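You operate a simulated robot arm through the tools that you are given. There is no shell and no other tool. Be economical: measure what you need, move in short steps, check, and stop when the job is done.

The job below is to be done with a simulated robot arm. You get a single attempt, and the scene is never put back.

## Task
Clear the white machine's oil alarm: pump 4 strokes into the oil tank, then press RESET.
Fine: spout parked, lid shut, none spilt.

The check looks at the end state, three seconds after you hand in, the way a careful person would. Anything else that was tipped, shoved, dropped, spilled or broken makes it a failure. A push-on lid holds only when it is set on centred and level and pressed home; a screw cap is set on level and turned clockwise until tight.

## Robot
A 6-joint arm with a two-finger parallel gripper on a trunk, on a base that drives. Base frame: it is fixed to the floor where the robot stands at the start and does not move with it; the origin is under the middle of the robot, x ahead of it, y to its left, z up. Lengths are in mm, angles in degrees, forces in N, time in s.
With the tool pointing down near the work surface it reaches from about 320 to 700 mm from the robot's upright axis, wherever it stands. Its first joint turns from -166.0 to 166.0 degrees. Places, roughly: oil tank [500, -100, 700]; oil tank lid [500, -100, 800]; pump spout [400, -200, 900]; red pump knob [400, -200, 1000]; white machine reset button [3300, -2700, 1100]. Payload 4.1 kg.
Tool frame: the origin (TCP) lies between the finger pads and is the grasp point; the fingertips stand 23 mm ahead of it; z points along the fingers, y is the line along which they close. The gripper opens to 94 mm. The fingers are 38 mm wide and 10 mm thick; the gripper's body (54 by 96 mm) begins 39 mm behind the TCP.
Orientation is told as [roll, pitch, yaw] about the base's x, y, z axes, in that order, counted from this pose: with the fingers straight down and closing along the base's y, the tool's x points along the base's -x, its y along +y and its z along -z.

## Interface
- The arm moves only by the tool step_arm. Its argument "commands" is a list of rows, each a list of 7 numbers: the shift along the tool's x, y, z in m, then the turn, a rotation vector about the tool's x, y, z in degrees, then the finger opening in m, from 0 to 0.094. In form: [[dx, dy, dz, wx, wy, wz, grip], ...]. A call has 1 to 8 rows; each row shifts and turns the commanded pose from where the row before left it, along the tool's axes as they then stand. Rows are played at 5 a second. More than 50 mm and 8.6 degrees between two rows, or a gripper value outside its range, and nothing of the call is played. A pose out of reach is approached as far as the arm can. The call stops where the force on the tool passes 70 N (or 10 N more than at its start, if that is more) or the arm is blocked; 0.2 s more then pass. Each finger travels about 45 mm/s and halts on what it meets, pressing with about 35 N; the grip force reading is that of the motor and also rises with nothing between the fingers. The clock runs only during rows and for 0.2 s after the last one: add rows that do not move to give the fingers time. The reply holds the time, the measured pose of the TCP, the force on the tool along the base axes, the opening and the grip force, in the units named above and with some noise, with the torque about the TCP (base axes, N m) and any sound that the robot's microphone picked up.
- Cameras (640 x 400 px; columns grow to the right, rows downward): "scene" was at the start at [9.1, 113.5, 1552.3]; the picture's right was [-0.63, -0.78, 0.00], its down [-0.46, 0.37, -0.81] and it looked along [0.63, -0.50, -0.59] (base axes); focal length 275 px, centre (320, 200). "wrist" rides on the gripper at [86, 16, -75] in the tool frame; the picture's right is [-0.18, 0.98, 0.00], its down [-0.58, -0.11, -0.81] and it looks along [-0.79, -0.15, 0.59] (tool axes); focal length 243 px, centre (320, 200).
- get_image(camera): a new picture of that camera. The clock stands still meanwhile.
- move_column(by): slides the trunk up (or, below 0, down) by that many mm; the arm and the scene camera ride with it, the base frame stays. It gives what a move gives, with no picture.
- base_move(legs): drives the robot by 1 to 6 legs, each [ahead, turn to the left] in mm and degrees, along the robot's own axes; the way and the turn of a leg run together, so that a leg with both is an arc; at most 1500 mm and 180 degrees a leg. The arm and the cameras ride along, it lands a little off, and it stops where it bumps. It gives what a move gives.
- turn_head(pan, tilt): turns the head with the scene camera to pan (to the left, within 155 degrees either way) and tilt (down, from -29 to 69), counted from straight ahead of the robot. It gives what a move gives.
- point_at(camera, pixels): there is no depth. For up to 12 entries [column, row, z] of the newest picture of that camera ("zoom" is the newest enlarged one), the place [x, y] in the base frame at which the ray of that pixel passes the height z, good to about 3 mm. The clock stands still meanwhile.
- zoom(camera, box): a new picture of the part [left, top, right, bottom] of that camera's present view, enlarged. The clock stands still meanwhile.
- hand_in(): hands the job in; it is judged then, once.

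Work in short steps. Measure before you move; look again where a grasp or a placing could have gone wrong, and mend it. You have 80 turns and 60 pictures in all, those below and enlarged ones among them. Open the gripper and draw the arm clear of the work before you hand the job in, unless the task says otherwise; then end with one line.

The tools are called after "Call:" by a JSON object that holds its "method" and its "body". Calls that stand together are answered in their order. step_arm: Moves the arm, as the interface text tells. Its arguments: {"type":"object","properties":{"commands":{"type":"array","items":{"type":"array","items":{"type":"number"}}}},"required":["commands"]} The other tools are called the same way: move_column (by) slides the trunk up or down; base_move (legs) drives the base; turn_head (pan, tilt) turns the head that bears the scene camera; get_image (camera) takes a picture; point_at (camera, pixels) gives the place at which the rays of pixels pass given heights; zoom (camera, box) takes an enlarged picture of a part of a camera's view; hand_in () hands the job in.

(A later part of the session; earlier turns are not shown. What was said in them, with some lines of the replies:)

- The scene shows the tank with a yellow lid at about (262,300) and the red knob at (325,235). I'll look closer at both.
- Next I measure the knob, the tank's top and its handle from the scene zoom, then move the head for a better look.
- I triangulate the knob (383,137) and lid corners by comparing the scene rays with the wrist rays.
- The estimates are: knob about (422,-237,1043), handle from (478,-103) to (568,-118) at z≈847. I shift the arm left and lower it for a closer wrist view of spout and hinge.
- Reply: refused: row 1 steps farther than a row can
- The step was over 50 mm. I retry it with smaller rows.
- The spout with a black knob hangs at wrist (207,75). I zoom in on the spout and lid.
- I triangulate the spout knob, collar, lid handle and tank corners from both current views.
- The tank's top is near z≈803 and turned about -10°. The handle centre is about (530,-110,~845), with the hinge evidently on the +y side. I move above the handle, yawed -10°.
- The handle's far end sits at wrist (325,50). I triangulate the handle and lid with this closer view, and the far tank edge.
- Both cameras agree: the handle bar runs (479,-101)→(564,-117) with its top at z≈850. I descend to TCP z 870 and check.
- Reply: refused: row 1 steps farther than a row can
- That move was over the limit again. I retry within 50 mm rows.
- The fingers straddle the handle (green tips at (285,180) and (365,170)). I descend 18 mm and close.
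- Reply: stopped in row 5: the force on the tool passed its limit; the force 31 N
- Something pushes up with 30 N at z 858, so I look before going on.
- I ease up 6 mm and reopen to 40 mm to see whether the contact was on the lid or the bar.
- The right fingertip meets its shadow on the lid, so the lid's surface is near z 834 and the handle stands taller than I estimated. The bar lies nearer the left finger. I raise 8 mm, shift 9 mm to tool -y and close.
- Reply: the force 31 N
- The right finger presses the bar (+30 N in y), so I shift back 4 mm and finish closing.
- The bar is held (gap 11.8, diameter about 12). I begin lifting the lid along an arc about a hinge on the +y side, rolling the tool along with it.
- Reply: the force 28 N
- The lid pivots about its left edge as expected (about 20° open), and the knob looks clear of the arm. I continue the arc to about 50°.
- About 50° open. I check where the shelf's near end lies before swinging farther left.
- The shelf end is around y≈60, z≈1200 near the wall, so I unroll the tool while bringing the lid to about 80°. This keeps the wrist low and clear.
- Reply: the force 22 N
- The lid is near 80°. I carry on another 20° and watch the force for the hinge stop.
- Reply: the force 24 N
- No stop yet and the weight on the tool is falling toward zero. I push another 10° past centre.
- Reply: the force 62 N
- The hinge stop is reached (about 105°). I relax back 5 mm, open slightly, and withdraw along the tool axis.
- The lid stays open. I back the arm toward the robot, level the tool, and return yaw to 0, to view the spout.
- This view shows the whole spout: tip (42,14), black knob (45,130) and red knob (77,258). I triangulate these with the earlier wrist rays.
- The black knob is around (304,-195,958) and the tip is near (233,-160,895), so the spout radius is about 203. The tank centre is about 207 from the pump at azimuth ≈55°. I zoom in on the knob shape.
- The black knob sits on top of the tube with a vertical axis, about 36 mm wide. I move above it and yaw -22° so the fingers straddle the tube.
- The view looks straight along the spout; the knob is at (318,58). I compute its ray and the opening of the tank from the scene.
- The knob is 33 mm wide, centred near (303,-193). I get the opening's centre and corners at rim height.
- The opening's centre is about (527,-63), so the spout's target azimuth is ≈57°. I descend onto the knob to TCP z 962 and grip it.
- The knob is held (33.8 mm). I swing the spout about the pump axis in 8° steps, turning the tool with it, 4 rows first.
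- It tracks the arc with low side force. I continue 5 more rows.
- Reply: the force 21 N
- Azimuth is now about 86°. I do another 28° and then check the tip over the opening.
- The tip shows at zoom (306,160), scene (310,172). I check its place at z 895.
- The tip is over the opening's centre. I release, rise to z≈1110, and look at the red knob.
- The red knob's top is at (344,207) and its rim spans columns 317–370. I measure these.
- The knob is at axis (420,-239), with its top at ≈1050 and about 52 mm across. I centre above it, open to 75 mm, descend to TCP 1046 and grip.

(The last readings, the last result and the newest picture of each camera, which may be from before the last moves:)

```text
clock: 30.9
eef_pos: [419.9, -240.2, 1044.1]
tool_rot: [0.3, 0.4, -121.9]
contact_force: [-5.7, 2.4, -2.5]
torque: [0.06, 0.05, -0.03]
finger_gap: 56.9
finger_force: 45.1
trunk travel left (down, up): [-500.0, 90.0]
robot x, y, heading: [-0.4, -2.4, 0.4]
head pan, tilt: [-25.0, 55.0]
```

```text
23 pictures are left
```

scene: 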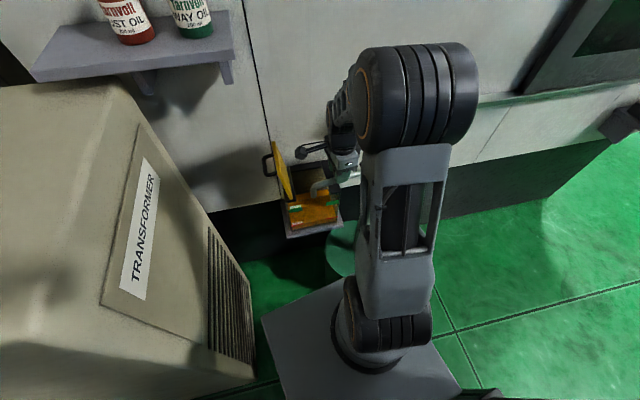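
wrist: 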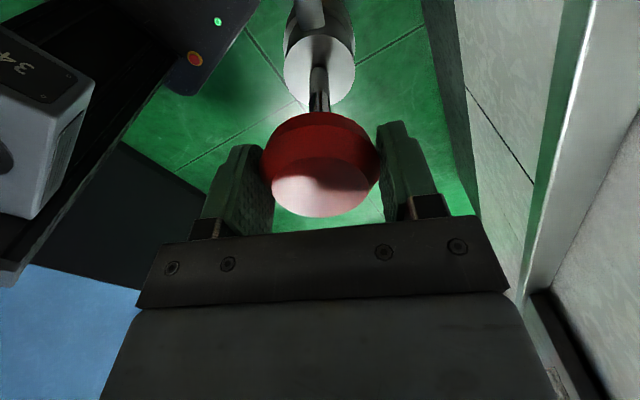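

The knob is gripped (56.9 mm). I push down in small rows to find the resistance and the stroke.

Call:
{"method": "step_arm", "body": {"commands": [[0, 0, 0.01, 0, 0, 0, 0.045], [0, 0, 0.01, 0, 0, 0, 0.045], [0, 0, 0.01, 0, 0, 0, 0.045]]}}

```text
clock: 31.7
eef_pos: [420.7, -240.6, 1015.1]
tool_rot: [0.6, 0.4, -122.0]
contact_force: [-2.3, 0.8, 9.0]
torque: [-0.15, -0.02, -0.16]
finger_gap: 56.7
finger_force: 44.7
trunk travel left (down, up): [-500.0, 90.0]
robot x, y, heading: [-4.1, 2.1, 0.4]
head pan, tilt: [-25.0, 55.0]
```

The knob gives easily (9 N). I go on down to the bottom stop.

Call:
{"method": "step_arm", "body": {"commands": [[0, 0, 0.01, 0, 0, 0, 0.045], [0, 0, 0.01, 0, 0, 0, 0.045], [0, 0, 0.01, 0, 0, 0, 0.045], [0, 0, 0.01, 0, 0, 0, 0.045]]}}

```text
clock: 32.7
eef_pos: [420.6, -240.0, 976.7]
tool_rot: [0.7, 0.4, -121.9]
contact_force: [-5.2, 3.0, 32.5]
torque: [-0.01, -0.09, -0.12]
finger_gap: 56.6
finger_force: 44.9
trunk travel left (down, up): [-500.0, 90.0]
robot x, y, heading: [-1.2, -4.0, 0.5]
head pan, tilt: [-25.0, 55.0]
```

The force rises to 32 N, probably the bottom. I press another few mm to confirm.

Call:
{"method": "step_arm", "body": {"commands": [[0, 0, 0.004, 0, 0, 0, 0.045], [0, 0, 0, 0, 0, 0, 0.045]]}}

Call:
{"method": "zoom", "body": {"camera": "scene", "box": [250, 120, 380, 250]}}

```text
clock: 33.3
eef_pos: [421.5, -240.1, 973.3]
tool_rot: [0.7, 0.4, -122.1]
contact_force: [-3.5, 3.3, 32.3]
torque: [-0.02, -0.05, -0.11]
finger_gap: 56.8
finger_force: 45.1
trunk travel left (down, up): [-500.0, 90.0]
robot x, y, heading: [-3.0, 0.0, 0.4]
head pan, tilt: [-25.0, 55.0]
```

```text
3.08 times, centred on (315, 185) of scene
```

zoom: 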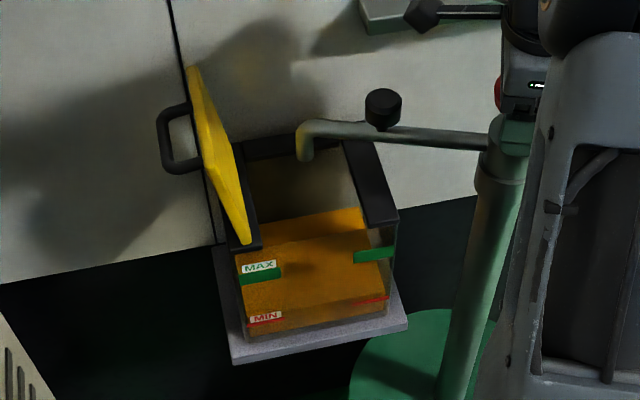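

Force is unchanged at 32 N, so it may not be at the stop. I press a little more.

Call:
{"method": "step_arm", "body": {"commands": [[0, 0, 0.005, 0, 0, 0, 0.045], [0, 0, 0.004, 0, 0, 0, 0.045], [0, 0, 0, 0, 0, 0, 0.045]]}}

```text
clock: 34.1
eef_pos: [421.2, -238.2, 963.3]
tool_rot: [1.0, 0.5, -122.0]
contact_force: [-0.3, -1.9, 43.0]
torque: [-0.06, 0.31, -0.13]
finger_gap: 56.6
finger_force: 45.2
trunk travel left (down, up): [-500.0, 90.0]
robot x, y, heading: [-1.0, 2.0, 0.8]
head pan, tilt: [-25.0, 55.0]
```

Total travel is now 81 mm with 43 N. I look with the wrist camera for slip or finger contact on the collar.

Call:
{"method": "get_image", "body": {"camera": "wrist"}}

Call:
{"method": "zoom", "body": {"camera": "scene", "box": [290, 120, 420, 220]}}

```text
21 pictures are left
```

wrist: 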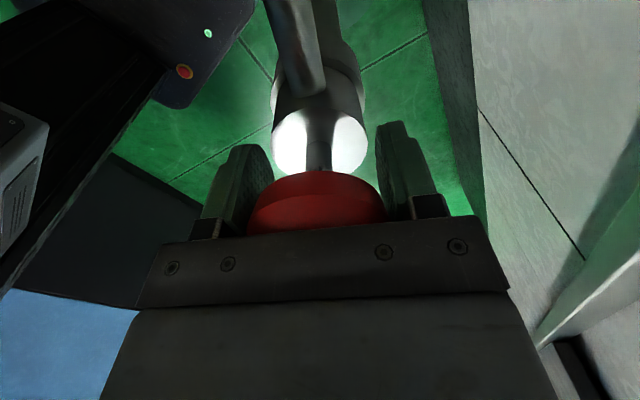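

```text
4.00 times, centred on (355, 170) of scene
```

zoom: 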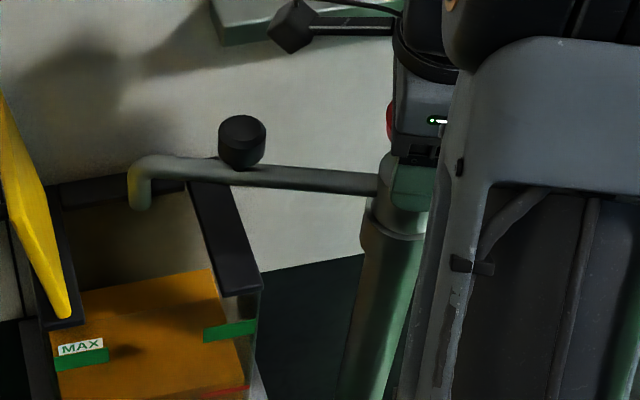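

The knob slipped up in the fingers (friction limit about 32 N). I open, rise clear, and see whether the knob springs back.

Call:
{"method": "step_arm", "body": {"commands": [[0, 0, -0.004, 0, 0, 0, 0.045], [0, 0, -0.03, 0, 0, 0, 0.045], [0, 0, -0.035, 0, 0, 0, 0.078], [0, 0, -0.045, 0, 0, 0, 0.078], [0, 0, -0.035, 0, 0, 0, 0.078], [0, 0, 0, 0, 0, 0, 0.05]]}}

Call:
{"method": "get_image", "body": {"camera": "wrist"}}

```text
clock: 35.5
eef_pos: [421.0, -239.4, 1110.3]
tool_rot: [0.4, 0.4, -122.1]
contact_force: [0.1, 0.5, -0.3]
torque: [0.03, 0.02, -0.01]
finger_gap: 50.1
finger_force: 0.1
trunk travel left (down, up): [-500.0, 90.0]
robot x, y, heading: [-1.8, 3.2, 0.3]
head pan, tilt: [-25.0, 55.0]
```

```text
19 pictures are left
```

wrist: 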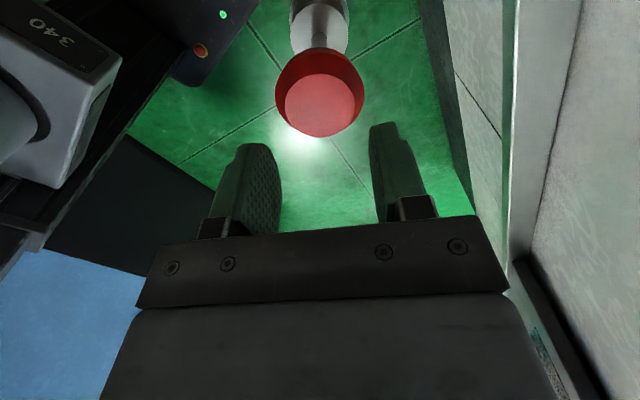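

I check the knob's present height from its top centre (324,106).

Call:
{"method": "point_at", "body": {"camera": "wrist", "pixels": [[324, 106, 1050], [324, 106, 1035], [324, 106, 1020], [318, 25, 940]]}}

Call:
{"method": "zoom", "body": {"camera": "scene", "box": [260, 150, 360, 240]}}

```text
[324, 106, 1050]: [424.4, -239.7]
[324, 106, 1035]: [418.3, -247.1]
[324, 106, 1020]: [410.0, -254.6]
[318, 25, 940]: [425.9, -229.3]
```

```text
4.44 times, centred on (310, 195) of scene
```

zoom: 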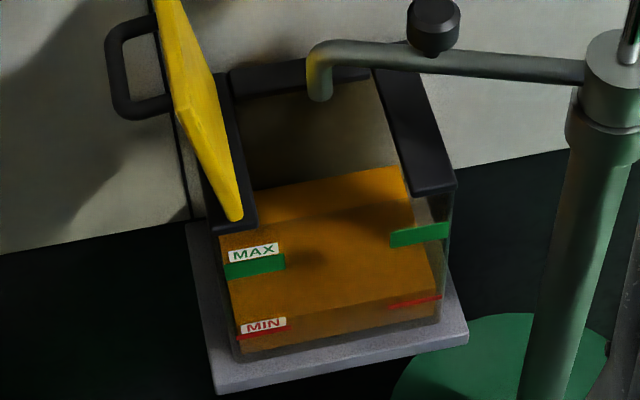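

The knob springs back to 1050 and the oil has risen slightly. For the next stroke I press with closed fingers on the knob top. First a partial push to learn the force.

Call:
{"method": "step_arm", "body": {"commands": [[0, 0, 0, 0, 0, 0, 0.02], [0, 0, 0, 0, 0, 0, 0.0], [0, 0, 0.02, 0, 0, 0, 0.0], [0, 0, 0.02, 0, 0, 0, 0.0], [0, 0, 0.015, 0, 0, 0, 0.0], [0, 0, 0.015, 0, 0, 0, 0.0], [0, 0, 0.015, 0, 0, 0, 0.0], [0, 0, 0, 0, 0, 0, 0.0]]}}

```text
clock: 37.3
eef_pos: [420.6, -240.1, 1027.2]
tool_rot: [0.9, 0.3, -121.9]
contact_force: [6.8, 5.8, 33.6]
torque: [-0.32, 0.2, -0.05]
finger_gap: 0.2
finger_force: 34.5
trunk travel left (down, up): [-500.0, 90.0]
robot x, y, heading: [-2.4, 4.3, 0.7]
head pan, tilt: [-25.0, 55.0]
```

Now 46 mm down at 33 N. I continue gently until the stop.

Call:
{"method": "step_arm", "body": {"commands": [[0, 0, 0.006, 0, 0, 0, 0.0], [0, 0, 0.006, 0, 0, 0, 0.0], [0, 0, 0, 0, 0, 0, 0.0]]}}

```text
clock: 37.8
eef_pos: [421.0, -240.0, 1027.7]
tool_rot: [1.7, 0.3, -121.9]
contact_force: [-12.6, 10.8, 33.4]
torque: [-0.17, 0.64, -0.23]
finger_gap: 0.1
finger_force: 35.3
trunk travel left (down, up): [-500.0, 90.0]
robot x, y, heading: [-1.7, 1.9, 0.4]
head pan, tilt: [-25.0, 55.0]
stopped in row 2: the force on the tool passed its limit (the readings are from after the stop); the commanded pose is now the measured one
```

The bottom stop is at about 45 mm travel, so the first stroke was also full. I rise to finish stroke 2 and check the level.

Call:
{"method": "step_arm", "body": {"commands": [[0, 0, -0.015, 0, 0, 0, 0.0], [0, 0, -0.02, 0, 0, 0, 0.0], [0, 0, -0.02, 0, 0, 0, 0.0], [0, 0, 0, 0, 0, 0, 0.0], [0, 0, 0, 0, 0, 0, 0.0]]}}

Call:
{"method": "zoom", "body": {"camera": "scene", "box": [260, 150, 360, 240]}}

```text
clock: 39.0
eef_pos: [424.0, -240.6, 1078.5]
tool_rot: [1.2, 0.4, -121.9]
contact_force: [0.1, 0.4, -0.5]
torque: [-0.02, 0.03, 0.0]
finger_gap: 0.2
finger_force: 34.9
trunk travel left (down, up): [-500.0, 90.0]
robot x, y, heading: [1.4, -1.9, 0.2]
head pan, tilt: [-25.0, 55.0]
```

```text
4.44 times, centred on (310, 195) of scene
```

zoom: 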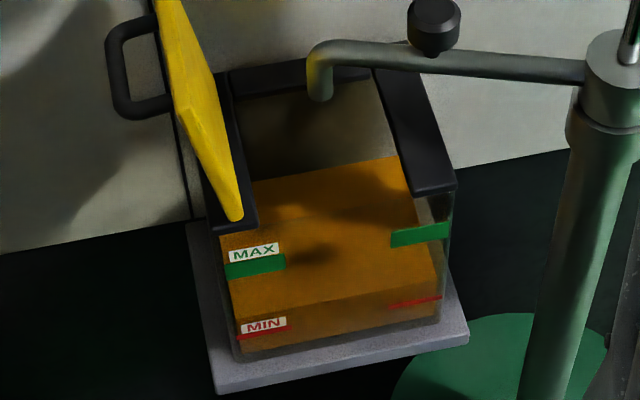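

The oil surface rose again (back corner row 168→157). Stroke 3 goes down to the stop and back up.

Call:
{"method": "step_arm", "body": {"commands": [[0.002, 0.002, 0.015, 0, 0, 0, 0.0], [0, 0, 0.015, 0, 0, 0, 0.0], [0, 0, 0.014, 0, 0, 0, 0.0], [0, 0, 0.007, 0, 0, 0, 0.0], [0, 0, 0.004, 0, 0, 0, 0.0], [0, 0, 0, 0, 0, 0, 0.0]]}}

```text
clock: 40.4
eef_pos: [425.4, -241.0, 1026.2]
tool_rot: [1.9, 0.3, -121.9]
contact_force: [-3.3, 2.2, 42.7]
torque: [-0.36, 0.49, -0.11]
finger_gap: 0.1
finger_force: 34.5
trunk travel left (down, up): [-500.0, 90.0]
robot x, y, heading: [2.9, -0.3, 0.2]
head pan, tilt: [-25.0, 55.0]
```

Stop reached again at 1026. I rise to complete stroke 3 and re-centre 5 mm.

Call:
{"method": "step_arm", "body": {"commands": [[0, 0, -0.015, 0, 0, 0, 0.0], [0, 0, -0.02, 0, 0, 0, 0.0], [0, 0, -0.018, 0, 0, 0, 0.0], [-0.0018, -0.0048, 0, 0, 0, 0, 0.0], [0, 0, 0, 0, 0, 0, 0.0]]}}

Call:
{"method": "zoom", "body": {"camera": "scene", "box": [260, 150, 360, 240]}}

```text
clock: 41.6
eef_pos: [417.5, -238.7, 1074.5]
tool_rot: [1.3, 0.3, -121.9]
contact_force: [-0.2, -0.3, -0.5]
torque: [0.02, 0.02, 0.03]
finger_gap: 0.2
finger_force: 35.3
trunk travel left (down, up): [-500.0, 90.0]
robot x, y, heading: [2.8, 1.2, 0.3]
head pan, tilt: [-25.0, 55.0]
```

```text
4.44 times, centred on (310, 195) of scene
```

zoom: 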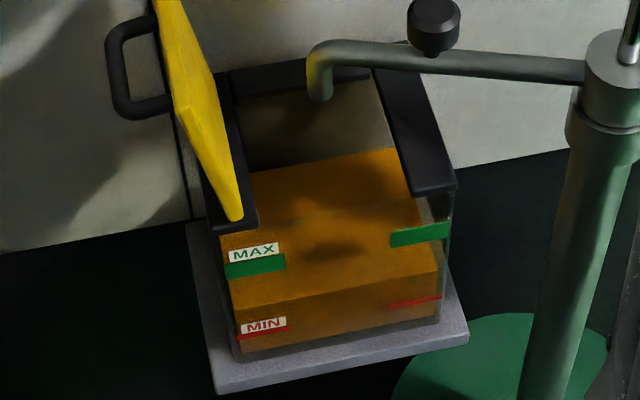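

Level rise is consistent (about 10 rows per stroke). Now stroke 4.

Call:
{"method": "step_arm", "body": {"commands": [[0.001, 0.001, 0.015, 0, 0, 0, 0.0], [0, 0, 0.015, 0, 0, 0, 0.0], [0, 0, 0.012, 0, 0, 0, 0.0], [0, 0, 0.006, 0, 0, 0, 0.0], [0, 0, 0.003, 0, 0, 0, 0.0], [0, 0, 0, 0, 0, 0, 0.0]]}}

```text
clock: 43.0
eef_pos: [420.1, -240.6, 1026.3]
tool_rot: [1.7, 0.3, -121.9]
contact_force: [-6.1, -4.3, 31.3]
torque: [-0.45, 0.46, -0.01]
finger_gap: 0.1
finger_force: 35.4
trunk travel left (down, up): [-500.0, 90.0]
robot x, y, heading: [4.8, -1.3, 0.6]
head pan, tilt: [-25.0, 55.0]
```

Bottom reached (1026). I rise clear to z≈1117 and check the level and drips.

Call:
{"method": "step_arm", "body": {"commands": [[0, 0, -0.015, 0, 0, 0, 0.0], [0, 0, -0.025, 0, 0, 0, 0.0], [0, 0, -0.04, 0, 0, 0, 0.0], [0, 0, -0.012, 0, 0, 0, 0.04], [0.042, 0, 0, 0, 0, 0, 0.06], [0.042, 0, 0, 0, 0, 0, 0.06], [0.041, 0, 0, 0, 0, 0, 0.06], [0, 0, 0, 0, 0, 0, 0.06]]}}

Call:
{"method": "zoom", "body": {"camera": "scene", "box": [260, 150, 360, 240]}}

Call:
{"method": "get_image", "body": {"camera": "wrist"}}

```text
clock: 44.8
eef_pos: [485.9, -134.4, 1117.6]
tool_rot: [1.4, 0.4, -121.9]
contact_force: [-0.7, 0.4, 0.2]
torque: [-0.04, 0.0, 0.02]
finger_gap: 60.1
finger_force: 0.1
trunk travel left (down, up): [-500.0, 90.0]
robot x, y, heading: [4.9, -3.6, 0.3]
head pan, tilt: [-25.0, 55.0]
```

```text
4.44 times, centred on (310, 195) of scene
```

zoom: 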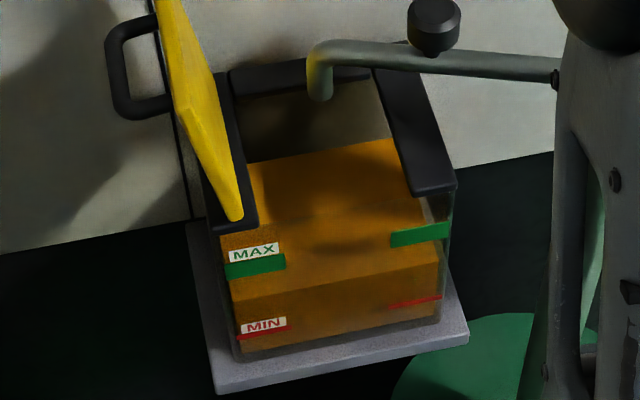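

```text
14 pictures are left
```

wrist: 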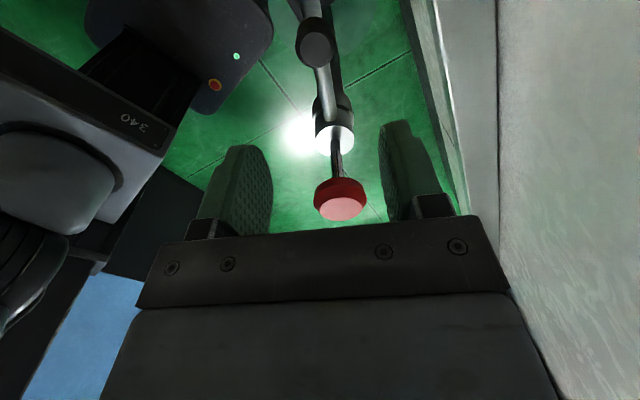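

The fourth stroke is in, and the knob is back up. I descend again onto the black spout knob and grip it.

Call:
{"method": "step_arm", "body": {"commands": [[0.0022, 0, 0.045, -0.7, -1.2, 0, 0.06], [0, 0, 0.045, 0, 0, 0, 0.06], [0, 0, 0.045, 0, 0, 0, 0.06], [0, 0, 0.021, 0, 0, 0, 0.06], [0, 0, 0, 0, 0, 0, 0.045], [0, 0, 0, 0, 0, 0, 0.03], [0, 0, 0, 0, 0, 0, 0.025], [0, 0, 0, 0, 0, 0, 0.025]]}}

```text
clock: 46.6
eef_pos: [487.8, -134.3, 961.2]
tool_rot: [1.7, -1.1, -121.8]
contact_force: [-26.2, 16.4, -6.7]
torque: [0.25, 0.12, -0.03]
finger_gap: 38.5
finger_force: 14.9
trunk travel left (down, up): [-500.0, 90.0]
robot x, y, heading: [0.3, 1.5, 0.6]
head pan, tilt: [-25.0, 55.0]
```

One finger leads (force along tool -y), so I shift 3 mm that way and finish closing.

Call:
{"method": "step_arm", "body": {"commands": [[0, -0.0015, 0, 0, 0, 0, 0.025], [0, -0.0015, 0, 0, 0, 0, 0.025], [0, 0, 0, 0, 0, 0, 0.025], [0, 0, 0, 0, 0, 0, 0.025]]}}

```text
clock: 47.6
eef_pos: [486.2, -132.9, 961.3]
tool_rot: [2.1, -0.9, -121.9]
contact_force: [-19.5, 11.8, -8.8]
torque: [0.03, 0.17, 0.0]
finger_gap: 35.7
finger_force: 11.9
trunk travel left (down, up): [-500.0, 90.0]
robot x, y, heading: [-1.3, 1.0, 0.3]
head pan, tilt: [-25.0, 55.0]
```

I start the return swing (motion along tool -y takes up the slack), 5 rows first.

Call:
{"method": "step_arm", "body": {"commands": [[0, -0.002, 0, 0, 0, 0, 0.025], [-0.0012, -0.01735, 0, 0, 0, -8, 0.025], [-0.0012, -0.01735, 0, 0, 0, -8, 0.025], [-0.0012, -0.01735, 0, 0, 0, -8, 0.025], [-0.0012, -0.01735, 0, 0, 0, -8, 0.025], [-0.0012, -0.01735, 0, 0, 0, -8, 0.025], [0, 0, 0, 0, 0, 0, 0.025]]}}

```text
clock: 49.2
eef_pos: [404.3, -114.8, 959.4]
tool_rot: [1.2, -2.1, -81.9]
contact_force: [1.3, -3.8, 33.0]
torque: [-0.21, 0.63, 0.06]
finger_gap: 33.8
finger_force: 44.9
trunk travel left (down, up): [-500.0, 90.0]
robot x, y, heading: [2.7, 1.3, 0.5]
head pan, tilt: [-25.0, 55.0]
```

Grip is firm, and the spout is at azimuth 97°. There is 33 N of upward force, so I lift 1.5 mm and continue 6 rows.

Call:
{"method": "step_arm", "body": {"commands": [[-0.0012, -0.01735, -0.0007, 0, 0, -8, 0.025], [-0.0012, -0.01735, -0.0007, 0, 0, -8, 0.025], [-0.0012, -0.01735, -0.0003, 0, 0, -8, 0.025], [-0.0012, -0.01735, 0, 0, 0, -8, 0.025], [-0.0012, -0.01735, 0, 0, 0, -8, 0.025], [-0.0012, -0.01735, 0, 0, 0, -8, 0.025], [0, 0, 0, 0, 0, 0, 0.025]]}}

```text
clock: 50.8
eef_pos: [315.6, -170.2, 959.6]
tool_rot: [-0.8, -1.7, -33.8]
contact_force: [-5.5, 1.8, -24.8]
torque: [0.0, -0.87, -0.08]
finger_gap: 33.5
finger_force: 44.8
trunk travel left (down, up): [-500.0, 90.0]
robot x, y, heading: [-2.5, 0.2, 0.2]
head pan, tilt: [-25.0, 55.0]
```

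Azimuth is 147°, with about 13° left to the original park position.

Call:
{"method": "step_arm", "body": {"commands": [[-0.0012, -0.01735, 0.0004, 0, 0, -8, 0.025], [-0.0005, -0.0109, 0.0003, 0, 0, -5, 0.025], [0, 0, 0, 0, 0, 0, 0.025]]}}

```text
clock: 51.6
eef_pos: [304.6, -193.2, 959.5]
tool_rot: [-1.2, -1.5, -20.9]
contact_force: [-4.6, 13.5, -23.4]
torque: [0.78, 0.19, -0.07]
finger_gap: 33.7
finger_force: 45.3
trunk travel left (down, up): [-500.0, 90.0]
robot x, y, heading: [3.1, -2.1, 0.6]
head pan, tilt: [-25.0, 55.0]
```

It's within 1° of the start. I nudge the last bit, release, and rise.

Call:
{"method": "step_arm", "body": {"commands": [[0, -0.0025, 0, 0, 0, -1, 0.025], [0, 0, 0, 0, 0, 0, 0.025], [0, 0, 0, 0, 0, 0, 0.06], [0, 0, 0, 0, 0, 0, 0.06], [0, 0, -0.045, 0, 0, 0, 0.06], [0, 0, -0.045, 0, 0, 0, 0.06], [0, 0, -0.04, 0, 0, 0, 0.06], [0, 0, 0, 0, 0, 0, 0.06]]}}

Call:
{"method": "get_image", "body": {"camera": "wrist"}}

```text
clock: 53.4
eef_pos: [300.6, -194.4, 1089.5]
tool_rot: [-1.3, -1.8, -20.0]
contact_force: [-0.5, -0.1, 0.5]
torque: [-0.01, 0.01, 0.0]
finger_gap: 60.1
finger_force: 0.2
trunk travel left (down, up): [-500.0, 90.0]
robot x, y, heading: [-1.7, 0.3, 0.4]
head pan, tilt: [-25.0, 55.0]
```

```text
13 pictures are left
```

wrist: 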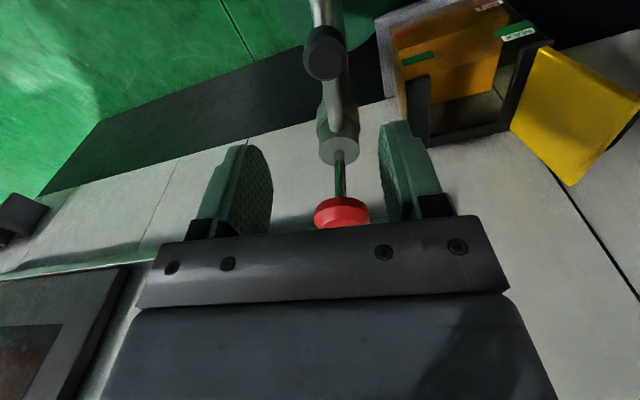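

The spout is parked as at the start. Next I close the lid by retracing: level the tool, yaw to -10° and move left at safe height.

Call:
{"method": "step_arm", "body": {"commands": [[0, 0, 0, 0, 0.7, -5, 0.04], [0, 0, 0, 0, 0.6, -5, 0.024], [0.0078, 0.0443, 0, 0, 0, 0, 0.024], [0.0078, 0.0443, 0, 0, 0, 0, 0.024], [0.0078, 0.0443, 0, 0, 0, 0, 0.024], [0.0078, 0.0443, 0, 0, 0, 0, 0.024], [0.0078, 0.0443, 0, 0, 0, 0, 0.024], [0.0078, 0.0443, 0, 0, 0, 0, 0.024]]}}

```text
clock: 55.2
eef_pos: [298.4, 78.6, 1082.8]
tool_rot: [-1.5, -0.3, -9.9]
contact_force: [-0.4, 0.2, 0.1]
torque: [0.0, -0.01, 0.02]
finger_gap: 24.1
finger_force: 0.1
trunk travel left (down, up): [-500.0, 90.0]
robot x, y, heading: [1.6, 2.4, 0.0]
head pan, tilt: [-25.0, 55.0]
```

I move forward toward the raised handle, rolling back to -21.7°, to the point 40 mm short of the earlier withdrawal pose.

Call:
{"method": "step_arm", "body": {"commands": [[-0.0426, 0.0133, 0.0064, 4.04, 0, 0, 0.024], [-0.0426, 0.0137, 0.0054, 4.04, 0, 0, 0.024], [-0.0426, 0.014, 0.0044, 4.04, 0, 0, 0.024], [-0.0426, 0.0143, 0.0034, 4.04, 0, 0, 0.024], [-0.0426, 0.0145, 0.0024, 4.04, 0, 0, 0.024], [-0.0426, 0.0147, 0.0014, 0, 0, 0, 0.024], [0, 0, 0, 0, 0, 0, 0.024]]}}

Call:
{"method": "get_image", "body": {"camera": "wrist"}}

```text
clock: 56.8
eef_pos: [560.1, 110.2, 1040.7]
tool_rot: [-22.2, 0.1, -9.8]
contact_force: [0.2, -0.2, -0.5]
torque: [0.01, -0.03, 0.0]
finger_gap: 23.8
finger_force: 0.1
trunk travel left (down, up): [-500.0, 90.0]
robot x, y, heading: [2.4, -2.8, 0.5]
head pan, tilt: [-25.0, 55.0]
```

```text
12 pictures are left
```

wrist: 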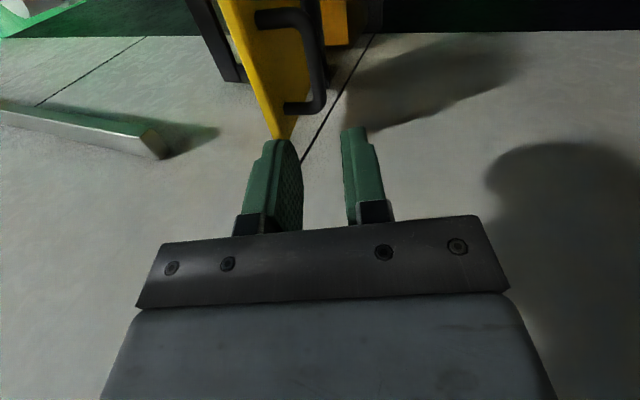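

The handle lines up between the fingers as before. I insert along the tool axis in rows, correcting -4 mm in tool y, then close.

Call:
{"method": "step_arm", "body": {"commands": [[0, -0.004, 0.04, 0, 0, 0, 0.026], [0, 0, 0.03, 0, 0, 0, 0.026], [0, 0, 0.02, 0, 0, 0, 0.026], [0, 0, 0.014, 0, 0, 0, 0.026], [0, 0, 0.012, 0, 0, 0, 0.026], [0, 0, 0, 0, 0, 0, 0.026]]}}

Call:
{"method": "get_image", "body": {"camera": "wrist"}}

```text
clock: 58.2
eef_pos: [556.8, 64.8, 937.1]
tool_rot: [-21.7, -0.4, -10.0]
contact_force: [0.7, -0.7, -0.2]
torque: [0.01, 0.0, -0.02]
finger_gap: 25.8
finger_force: 0.1
trunk travel left (down, up): [-500.0, 90.0]
robot x, y, heading: [2.6, -1.8, 0.2]
head pan, tilt: [-25.0, 55.0]
```

```text
11 pictures are left
```

wrist: 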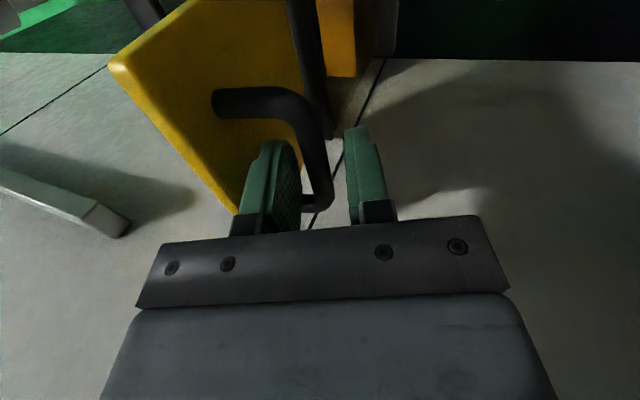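

The bar is between the fingers. I go 5 mm deeper and close.

Call:
{"method": "step_arm", "body": {"commands": [[0, 0, 0.005, 0, 0, 0, 0.026], [0, 0, 0, 0, 0, 0, 0.012], [0, 0, 0, 0, 0, 0, 0.005], [0, 0, 0, 0, 0, 0, 0.0], [0, 0, 0, 0, 0, 0, 0.0]]}}

```text
clock: 59.4
eef_pos: [556.6, 62.2, 933.7]
tool_rot: [-21.6, -0.3, -10.1]
contact_force: [0.4, -12.4, 6.5]
torque: [-0.26, -0.52, -1.81]
finger_gap: 12.7
finger_force: 45.0
trunk travel left (down, up): [-500.0, 90.0]
robot x, y, heading: [0.8, -1.1, 0.1]
head pan, tilt: [-25.0, 55.0]
```

The handle is gripped. I reverse the opening arc back to vertical.

Call:
{"method": "step_arm", "body": {"commands": [[0, -0.0104, -0.0018, 0, 0, 0, 0.0], [0, -0.01, 0, 0, 0, 0, 0.0], [0, -0.01, 0, 0, 0, 0, 0.0], [0, -0.0097, 0.0015, 0, 0, 0, 0.0], [0, -0.0097, 0.0015, 0, 0, 0, 0.0], [0, 0, 0, 0, 0, 0, 0.0]]}}

```text
clock: 60.8
eef_pos: [547.6, 16.2, 950.7]
tool_rot: [-21.8, -0.3, -10.1]
contact_force: [-2.9, 2.0, 7.0]
torque: [0.0, -0.2, -1.74]
finger_gap: 12.8
finger_force: 45.0
trunk travel left (down, up): [-500.0, 90.0]
robot x, y, heading: [-0.7, 2.5, 0.4]
head pan, tilt: [-25.0, 55.0]
```

It tracks with little force. I continue the reverse arc down to about 50° open.

Call:
{"method": "step_arm", "body": {"commands": [[0, -0.0092, 0.0037, 3, 0, 0, 0.0], [0, -0.0092, 0.0037, 3, 0, 0, 0.0], [0, -0.0077, 0.0061, 3, 0, 0, 0.0], [0, -0.0077, 0.0061, 3, 0, 0, 0.0], [0, -0.0058, 0.008, 3, 0, 0, 0.0], [0, -0.0058, 0.008, 3, 0, 0, 0.0], [0, 0, 0, 0, 0, 0, 0.0]]}}

```text
clock: 62.4
eef_pos: [537.9, -40.2, 941.0]
tool_rot: [-39.7, -0.2, -10.0]
contact_force: [-13.3, 4.2, -2.9]
torque: [-0.1, -0.56, -1.77]
finger_gap: 11.9
finger_force: 44.5
trunk travel left (down, up): [-500.0, 90.0]
robot x, y, heading: [0.9, 1.3, 0.6]
head pan, tilt: [-25.0, 55.0]
```

Next stretch: from 50° down to about 20° open.

Call:
{"method": "step_arm", "body": {"commands": [[0, -0.0045, 0.0088, -4, 0, 0, 0.0], [0, -0.0045, 0.0088, -4, 0, 0, 0.0], [0, -0.0042, 0.009, -4, 0, 0, 0.0], [0, -0.0042, 0.009, -4, 0, 0, 0.0], [0, -0.0049, 0.0093, -4, 0, 0, 0.0], [0, -0.0049, 0.0093, -4, 0, 0, 0.0], [0, 0, 0, 0, 0, 0, 0.0]]}}

```text
clock: 64.0
eef_pos: [527.7, -89.2, 907.7]
tool_rot: [-15.7, -0.3, -10.0]
contact_force: [-20.6, 5.6, -2.9]
torque: [-0.04, 0.11, -1.83]
finger_gap: 12.0
finger_force: 45.5
trunk travel left (down, up): [-500.0, 90.0]
robot x, y, heading: [0.9, 5.3, 0.1]
head pan, tilt: [-25.0, 55.0]
```

The last stretch brings the lid to closed.

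Call:
{"method": "step_arm", "body": {"commands": [[-0.001, -0.0036, 0.0093, -4, 0, 0, 0.0], [-0.001, -0.0036, 0.0093, -4, 0, 0, 0.0], [0, -0.0028, 0.0097, -4, 0, 0, 0.0], [0, -0.0028, 0.0097, -4, 0, 0, 0.0], [0, 0, 0, 0, 0, 0, 0.0]]}}

```text
clock: 65.2
eef_pos: [528.2, -108.7, 874.6]
tool_rot: [0.4, -0.6, -10.0]
contact_force: [-24.8, 3.4, 26.6]
torque: [0.01, 0.1, -1.72]
finger_gap: 12.9
finger_force: 44.6
trunk travel left (down, up): [-500.0, 90.0]
robot x, y, heading: [-2.8, 2.6, 0.7]
head pan, tilt: [-25.0, 55.0]
```

The reading of +27 N upward means the lid is seated on the rim. I press another 2 mm, release and rise.

Call:
{"method": "step_arm", "body": {"commands": [[0, 0, 0.002, 0, 0, 0, 0.0], [0, 0, 0, 0, 0, 0, 0.03], [0, 0, 0, 0, 0, 0, 0.03], [0, 0, -0.03, 0, 0, 0, 0.03], [0, 0, -0.045, 0, 0, 0, 0.04], [0, 0, -0.045, 0, 0, 0, 0.04], [0, 0, -0.045, 0, 0, 0, 0.04], [0, 0, -0.045, 0, 0, 0, 0.04]]}}

Call:
{"method": "zoom", "body": {"camera": "scene", "box": [250, 120, 410, 250]}}

```text
clock: 67.0
eef_pos: [529.3, -110.0, 1080.7]
tool_rot: [0.4, -0.2, -9.9]
contact_force: [-0.1, -0.2, -0.3]
torque: [0.03, -0.04, 0.04]
finger_gap: 39.7
finger_force: 0.1
trunk travel left (down, up): [-500.0, 90.0]
robot x, y, heading: [2.8, 1.0, 0.4]
head pan, tilt: [-25.0, 55.0]
```

```text
3.08 times, centred on (330, 185) of scene
```

zoom: 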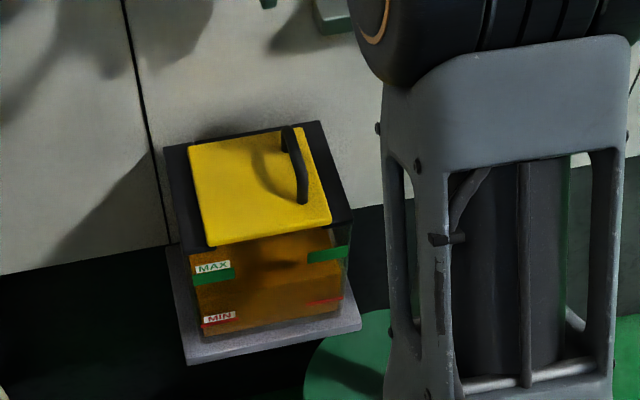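

The lid is shut. I tuck the arm up and look toward the reset button's direction with the head (two views).

Call:
{"method": "step_arm", "body": {"commands": [[0.03, 0, -0.038, 0, 0, 0, 0.04], [0.03, 0, -0.038, 0, 0, 0, 0.02], [0.03, 0, -0.038, 0, 0, 0, 0.0], [0.03, 0, -0.038, 0, 0, 0, 0.0], [0.03, 0, -0.038, 0, 0, 0, 0.0], [0.03, 0, -0.038, 0, 0, 0, 0.0], [0.03, 0, -0.03, 0, 0, 0, 0.0]]}}

Call:
{"method": "turn_head", "body": {"pan": -45, "tilt": 20}}

Call:
{"method": "get_image", "body": {"camera": "scene"}}

Call:
{"method": "turn_head", "body": {"pan": -100, "tilt": 20}}

Call:
{"method": "get_image", "body": {"camera": "scene"}}

```text
clock: 68.6
eef_pos: [321.1, -75.2, 1340.7]
tool_rot: [0.3, -0.2, -9.9]
contact_force: [0.0, -0.3, 0.7]
torque: [-0.01, 0.03, 0.0]
finger_gap: 0.0
finger_force: 35.0
trunk travel left (down, up): [-500.0, 90.0]
robot x, y, heading: [-2.9, 2.7, 0.4]
head pan, tilt: [-25.0, 55.0]
```

```text
clock: 69.6
eef_pos: [321.8, -74.1, 1338.4]
tool_rot: [0.3, -0.4, -9.9]
contact_force: [-0.6, 0.5, -0.2]
torque: [-0.04, 0.01, -0.02]
finger_gap: 0.1
finger_force: 35.5
trunk travel left (down, up): [-500.0, 90.0]
robot x, y, heading: [1.9, -0.1, 0.3]
head pan, tilt: [-45.0, 20.0]
```

```text
9 pictures are left
```

scene: 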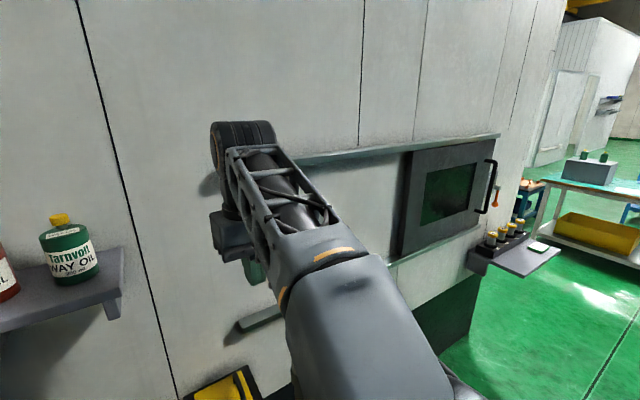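

```text
clock: 70.9
eef_pos: [321.9, -73.4, 1337.5]
tool_rot: [0.3, -0.2, -9.9]
contact_force: [0.1, 0.2, -0.5]
torque: [0.02, 0.0, -0.05]
finger_gap: 0.0
finger_force: 34.8
trunk travel left (down, up): [-500.0, 90.0]
robot x, y, heading: [1.5, -0.0, 0.4]
head pan, tilt: [-100.0, 20.0]
```

```text
8 pictures are left
```

scene: 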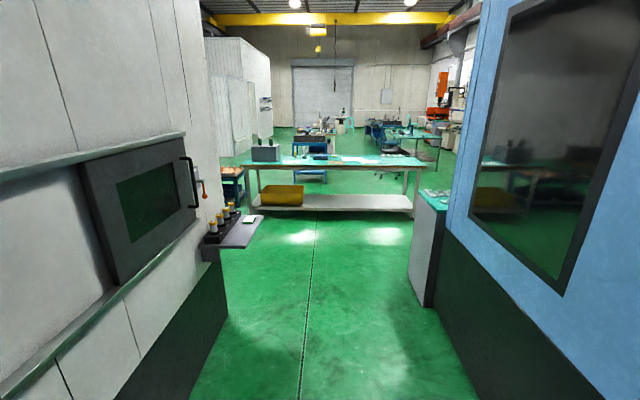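

The machine's wall runs away to the right with a corner near (228,315), and a bench stands beyond it. I measure floor points to plan the route.

Call:
{"method": "point_at", "body": {"camera": "scene", "pixels": [[228, 315, 0], [249, 212, 0], [413, 217, 0], [425, 305, 0], [240, 160, 0], [235, 190, 0], [262, 218, 950], [205, 245, 950], [303, 200, 0], [238, 220, 0]]}}

```text
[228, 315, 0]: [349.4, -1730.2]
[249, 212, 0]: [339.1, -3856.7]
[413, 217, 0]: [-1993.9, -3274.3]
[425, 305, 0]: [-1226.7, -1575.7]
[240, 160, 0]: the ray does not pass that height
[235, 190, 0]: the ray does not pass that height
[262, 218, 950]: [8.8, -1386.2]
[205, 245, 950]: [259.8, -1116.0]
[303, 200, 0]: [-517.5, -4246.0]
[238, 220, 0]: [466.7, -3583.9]
```

The machine and aisle are turned about -10°. I back off the pump, then drive round the corner: past the little shelf (clearance ≈460 mm) to about (216,-2735), and look along the machine's side.

Call:
{"method": "base_move", "body": {"legs": [[-200, 0], [0, -105.5], [1349, 0], [0, 43.9], [1490, 0], [140, 0]]}}

Call:
{"method": "turn_head", "body": {"pan": 60, "tilt": 15}}

Call:
{"method": "get_image", "body": {"camera": "scene"}}

```text
clock: 93.0
eef_pos: [397.0, -3001.5, 1337.8]
tool_rot: [0.3, -0.2, -70.1]
contact_force: [0.7, -0.5, -0.5]
torque: [0.0, 0.03, 0.0]
finger_gap: 0.0
finger_force: 35.5
trunk travel left (down, up): [-500.0, 90.0]
robot x, y, heading: [298.4, -2681.2, -59.4]
head pan, tilt: [-100.0, 20.0]
```

```text
clock: 95.5
eef_pos: [396.8, -3000.3, 1338.4]
tool_rot: [0.3, -0.2, -70.1]
contact_force: [-0.4, 1.1, 1.0]
torque: [0.03, -0.01, 0.01]
finger_gap: 0.0
finger_force: 35.1
trunk travel left (down, up): [-500.0, 90.0]
robot x, y, heading: [299.1, -2684.3, -59.9]
head pan, tilt: [60.0, 15.0]
```

```text
7 pictures are left
```

scene: 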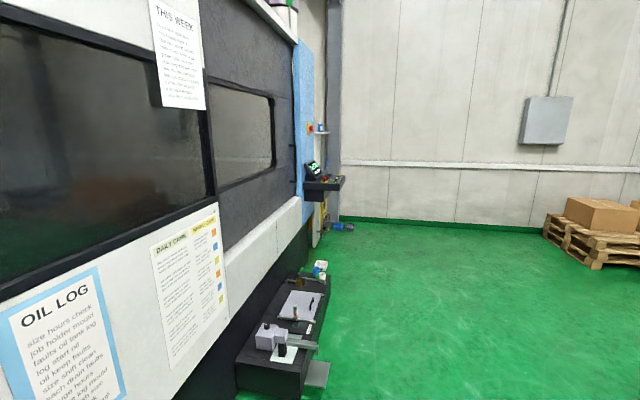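

The control console sticks out at the machine's far end (324,182), with a low tool chest before it. I zoom in on it and measure floor points.

Call:
{"method": "zoom", "body": {"camera": "scene", "box": [280, 110, 380, 240]}}

Call:
{"method": "point_at", "body": {"camera": "scene", "pixels": [[330, 182, 1100], [345, 178, 1100], [310, 395, 0], [325, 388, 300], [326, 275, 300], [343, 218, 0], [345, 232, 0], [545, 235, 0], [305, 188, 1000]]}}

```text
3.08 times, centred on (330, 175) of scene
```

zoom: 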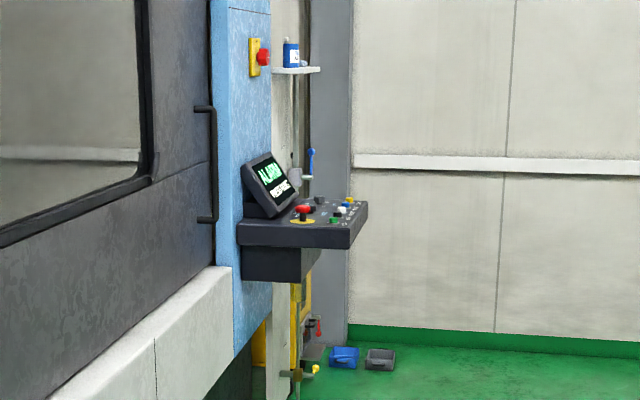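

```text
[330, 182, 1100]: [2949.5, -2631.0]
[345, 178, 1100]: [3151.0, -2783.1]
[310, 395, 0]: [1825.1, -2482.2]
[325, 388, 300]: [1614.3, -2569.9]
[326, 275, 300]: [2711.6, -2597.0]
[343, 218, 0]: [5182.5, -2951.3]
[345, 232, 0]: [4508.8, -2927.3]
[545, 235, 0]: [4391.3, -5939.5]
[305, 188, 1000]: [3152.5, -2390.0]
```

The console's buttons face upward, with RESET to be identified close up. I drive round the tool chest to about (3190,-3250) and turn to face the console.

Call:
{"method": "base_move", "body": {"legs": [[0, 30.4], [805, 0], [0, 25.1], [1100, 0], [1097, 0], [0, 84.4]]}}

Call:
{"method": "zoom", "body": {"camera": "wrist", "box": [60, 0, 540, 240]}}

```text
clock: 116.6
eef_pos: [3366.6, -2880.7, 1337.9]
tool_rot: [0.3, -0.3, 69.3]
contact_force: [0.2, 0.6, -1.2]
torque: [-0.02, 0.02, -0.02]
finger_gap: 0.0
finger_force: 34.6
trunk travel left (down, up): [-500.0, 90.0]
robot x, y, heading: [3231.2, -3178.3, 79.6]
head pan, tilt: [60.0, 15.0]
```

```text
1.33 times, centred on (300, 120) of wrist
```

zoom: 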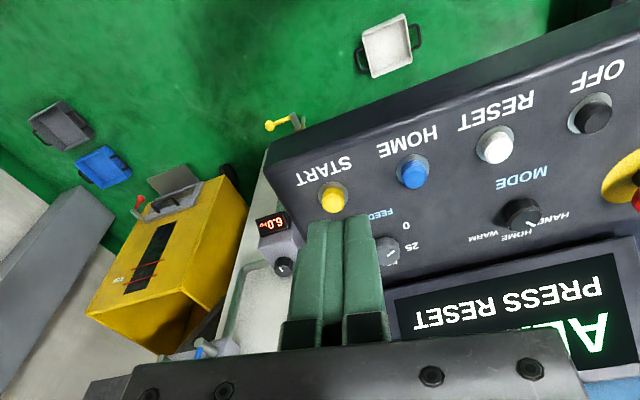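

The display reads "ALARM / PRESS RESET"; the white button at zoom (496,144) is labelled RESET. I get its ray, and a second view from the head for the height.

Call:
{"method": "point_at", "body": {"camera": "zoom", "pixels": [[496, 144, 1120], [496, 144, 1100], [496, 144, 1080], [496, 144, 1060], [496, 144, 1040], [413, 171, 1080], [592, 112, 1080], [334, 197, 1080]]}}

Call:
{"method": "turn_head", "body": {"pan": -12, "tilt": 48}}

Call:
{"method": "get_image", "body": {"camera": "scene"}}

```text
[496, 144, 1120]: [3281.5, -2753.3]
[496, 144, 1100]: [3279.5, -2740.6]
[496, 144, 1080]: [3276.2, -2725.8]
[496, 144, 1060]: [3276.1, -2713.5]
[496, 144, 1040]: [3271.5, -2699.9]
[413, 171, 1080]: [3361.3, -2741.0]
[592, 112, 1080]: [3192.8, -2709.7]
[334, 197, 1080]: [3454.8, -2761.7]
```

```text
clock: 118.1
eef_pos: [3367.3, -2880.4, 1338.9]
tool_rot: [0.3, -0.3, 69.2]
contact_force: [-0.1, -0.9, -0.1]
torque: [0.01, -0.04, 0.03]
finger_gap: 0.0
finger_force: 34.9
trunk travel left (down, up): [-500.0, 90.0]
robot x, y, heading: [3231.7, -3183.0, 79.5]
head pan, tilt: [-12.0, 48.0]
```

```text
4 pictures are left
```

scene: 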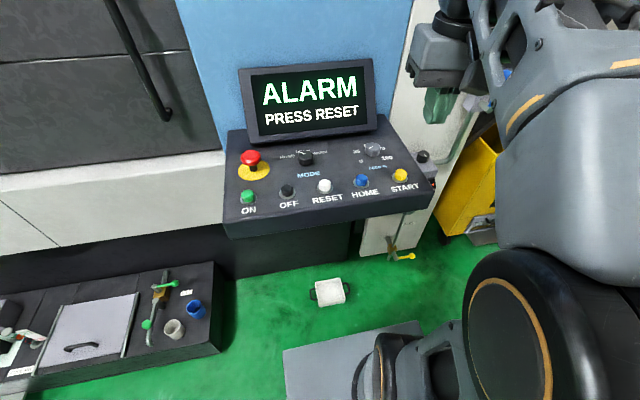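

RESET is confirmed at scene (324,186). I get its ray for triangulation, and move the closed fingers over the estimated spot at a safe height.

Call:
{"method": "point_at", "body": {"camera": "scene", "pixels": [[324, 186, 1120], [324, 186, 1100], [324, 186, 1080], [324, 186, 1060], [324, 186, 1040]]}}

Call:
{"method": "step_arm", "body": {"commands": [[-0.0254, 0.0332, 0, 0, 0, 0, 0.0], [-0.0254, 0.0332, 0, 0, 0, 0, 0.0], [-0.0254, 0.0332, 0, 0, 0, 0, 0.0], [-0.0254, 0.0332, 0, 0, 0, 0, 0.0], [0, 0, 0.045, 0, 0, 0, 0.0], [0, 0, 0.045, 0, 0, 0, 0.0], [0, 0, 0, 0, 0, 0, 0.0]]}}

Call:
{"method": "get_image", "body": {"camera": "wrist"}}

```text
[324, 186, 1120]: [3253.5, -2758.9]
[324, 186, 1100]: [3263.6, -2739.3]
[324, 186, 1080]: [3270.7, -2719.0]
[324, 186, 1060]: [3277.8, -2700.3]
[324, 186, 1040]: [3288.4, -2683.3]
```

```text
clock: 119.7
eef_pos: [3278.0, -2737.9, 1251.2]
tool_rot: [0.3, -0.3, 69.2]
contact_force: [0.2, 1.0, -0.3]
torque: [0.01, -0.01, -0.03]
finger_gap: 0.0
finger_force: 34.8
trunk travel left (down, up): [-500.0, 90.0]
robot x, y, heading: [3234.1, -3182.2, 79.4]
head pan, tilt: [-12.0, 48.0]
```

```text
3 pictures are left
```

wrist: 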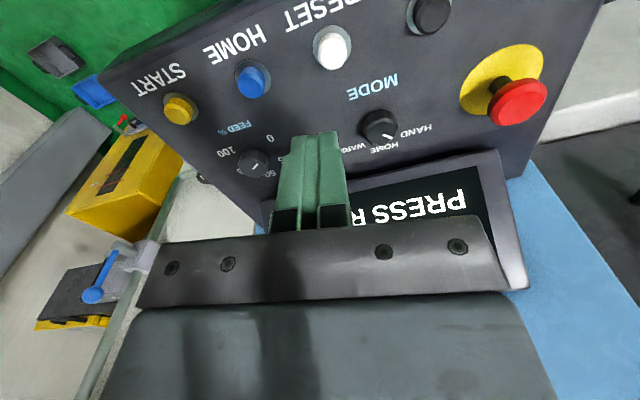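

RESET is now at wrist (332,48). I take its ray from here to fix its height and position.

Call:
{"method": "point_at", "body": {"camera": "wrist", "pixels": [[332, 47, 1110], [332, 47, 1095], [332, 47, 1080], [332, 47, 1065]]}}

```text
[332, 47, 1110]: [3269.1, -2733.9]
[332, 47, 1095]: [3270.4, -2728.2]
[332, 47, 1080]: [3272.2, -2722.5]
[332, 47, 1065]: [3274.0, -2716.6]
```

The three rays meet at about (3272,-2722,1078). I centre over it and descend, slowing at the end.

Call:
{"method": "step_arm", "body": {"commands": [[-0.0128, 0.0113, 0.02, 0, 0, 0, 0.0], [0, 0, 0.045, 0, 0, 0, 0.0], [0, 0, 0.045, 0, 0, 0, 0.0], [0, 0, 0.025, 0, 0, 0, 0.0], [0, 0, 0.006, 0, 0, 0, 0.0], [0, 0, 0.005, 0, 0, 0, 0.0], [0, 0, 0.004, 0, 0, 0, 0.0]]}}

```text
clock: 121.3
eef_pos: [3271.9, -2720.2, 1100.5]
tool_rot: [0.3, -0.3, 69.2]
contact_force: [0.7, 0.3, 2.6]
torque: [0.02, -0.04, 0.01]
finger_gap: 0.0
finger_force: 34.8
trunk travel left (down, up): [-500.0, 90.0]
robot x, y, heading: [3231.6, -3179.8, 79.8]
head pan, tilt: [-12.0, 48.0]
heard: click
5 turns are left
```

A click was heard at light contact. I retract straight up, and check the display.

Call:
{"method": "step_arm", "body": {"commands": [[0, 0, -0.02, 0, 0, 0, 0.0], [0, 0, -0.045, 0, 0, 0, 0.0], [0, 0, -0.045, 0, 0, 0, 0.0], [0, 0, -0.045, 0, 0, 0, 0.0], [0.04, 0, -0.02, 0, 0, 0, 0.02], [0.045, 0, 0, 0, 0, 0, 0.05], [0.045, 0, 0, 0, 0, 0, 0.06]]}}

Call:
{"method": "get_image", "body": {"camera": "scene"}}

```text
clock: 122.9
eef_pos: [3224.9, -2844.9, 1275.0]
tool_rot: [0.3, -0.2, 69.1]
contact_force: [0.0, -0.8, 0.8]
torque: [-0.01, -0.01, 0.02]
finger_gap: 60.0
finger_force: 0.1
trunk travel left (down, up): [-500.0, 90.0]
robot x, y, heading: [3232.1, -3181.1, 79.7]
head pan, tilt: [-12.0, 48.0]
```

```text
2 pictures are left
4 turns are left
```

scene: 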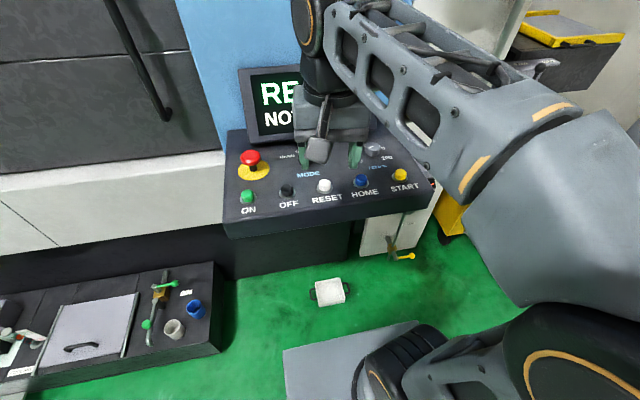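

The display changed to "RE… / NO…" (it seems READY, no alarm). The arm is clear and the gripper open, so I hand in.

Call:
{"method": "hand_in", "body": {}}

```text
The job is handed in.
```

I pumped 4 full strokes into the tank, parked the spout where it started and shut the lid. I then pressed RESET and heard a click. The display changed from "ALARM / PRESS RESET" to text starting "RE… / NO…" (the arm hid the rest), so the alarm looks cleared. I saw no spilt oil.
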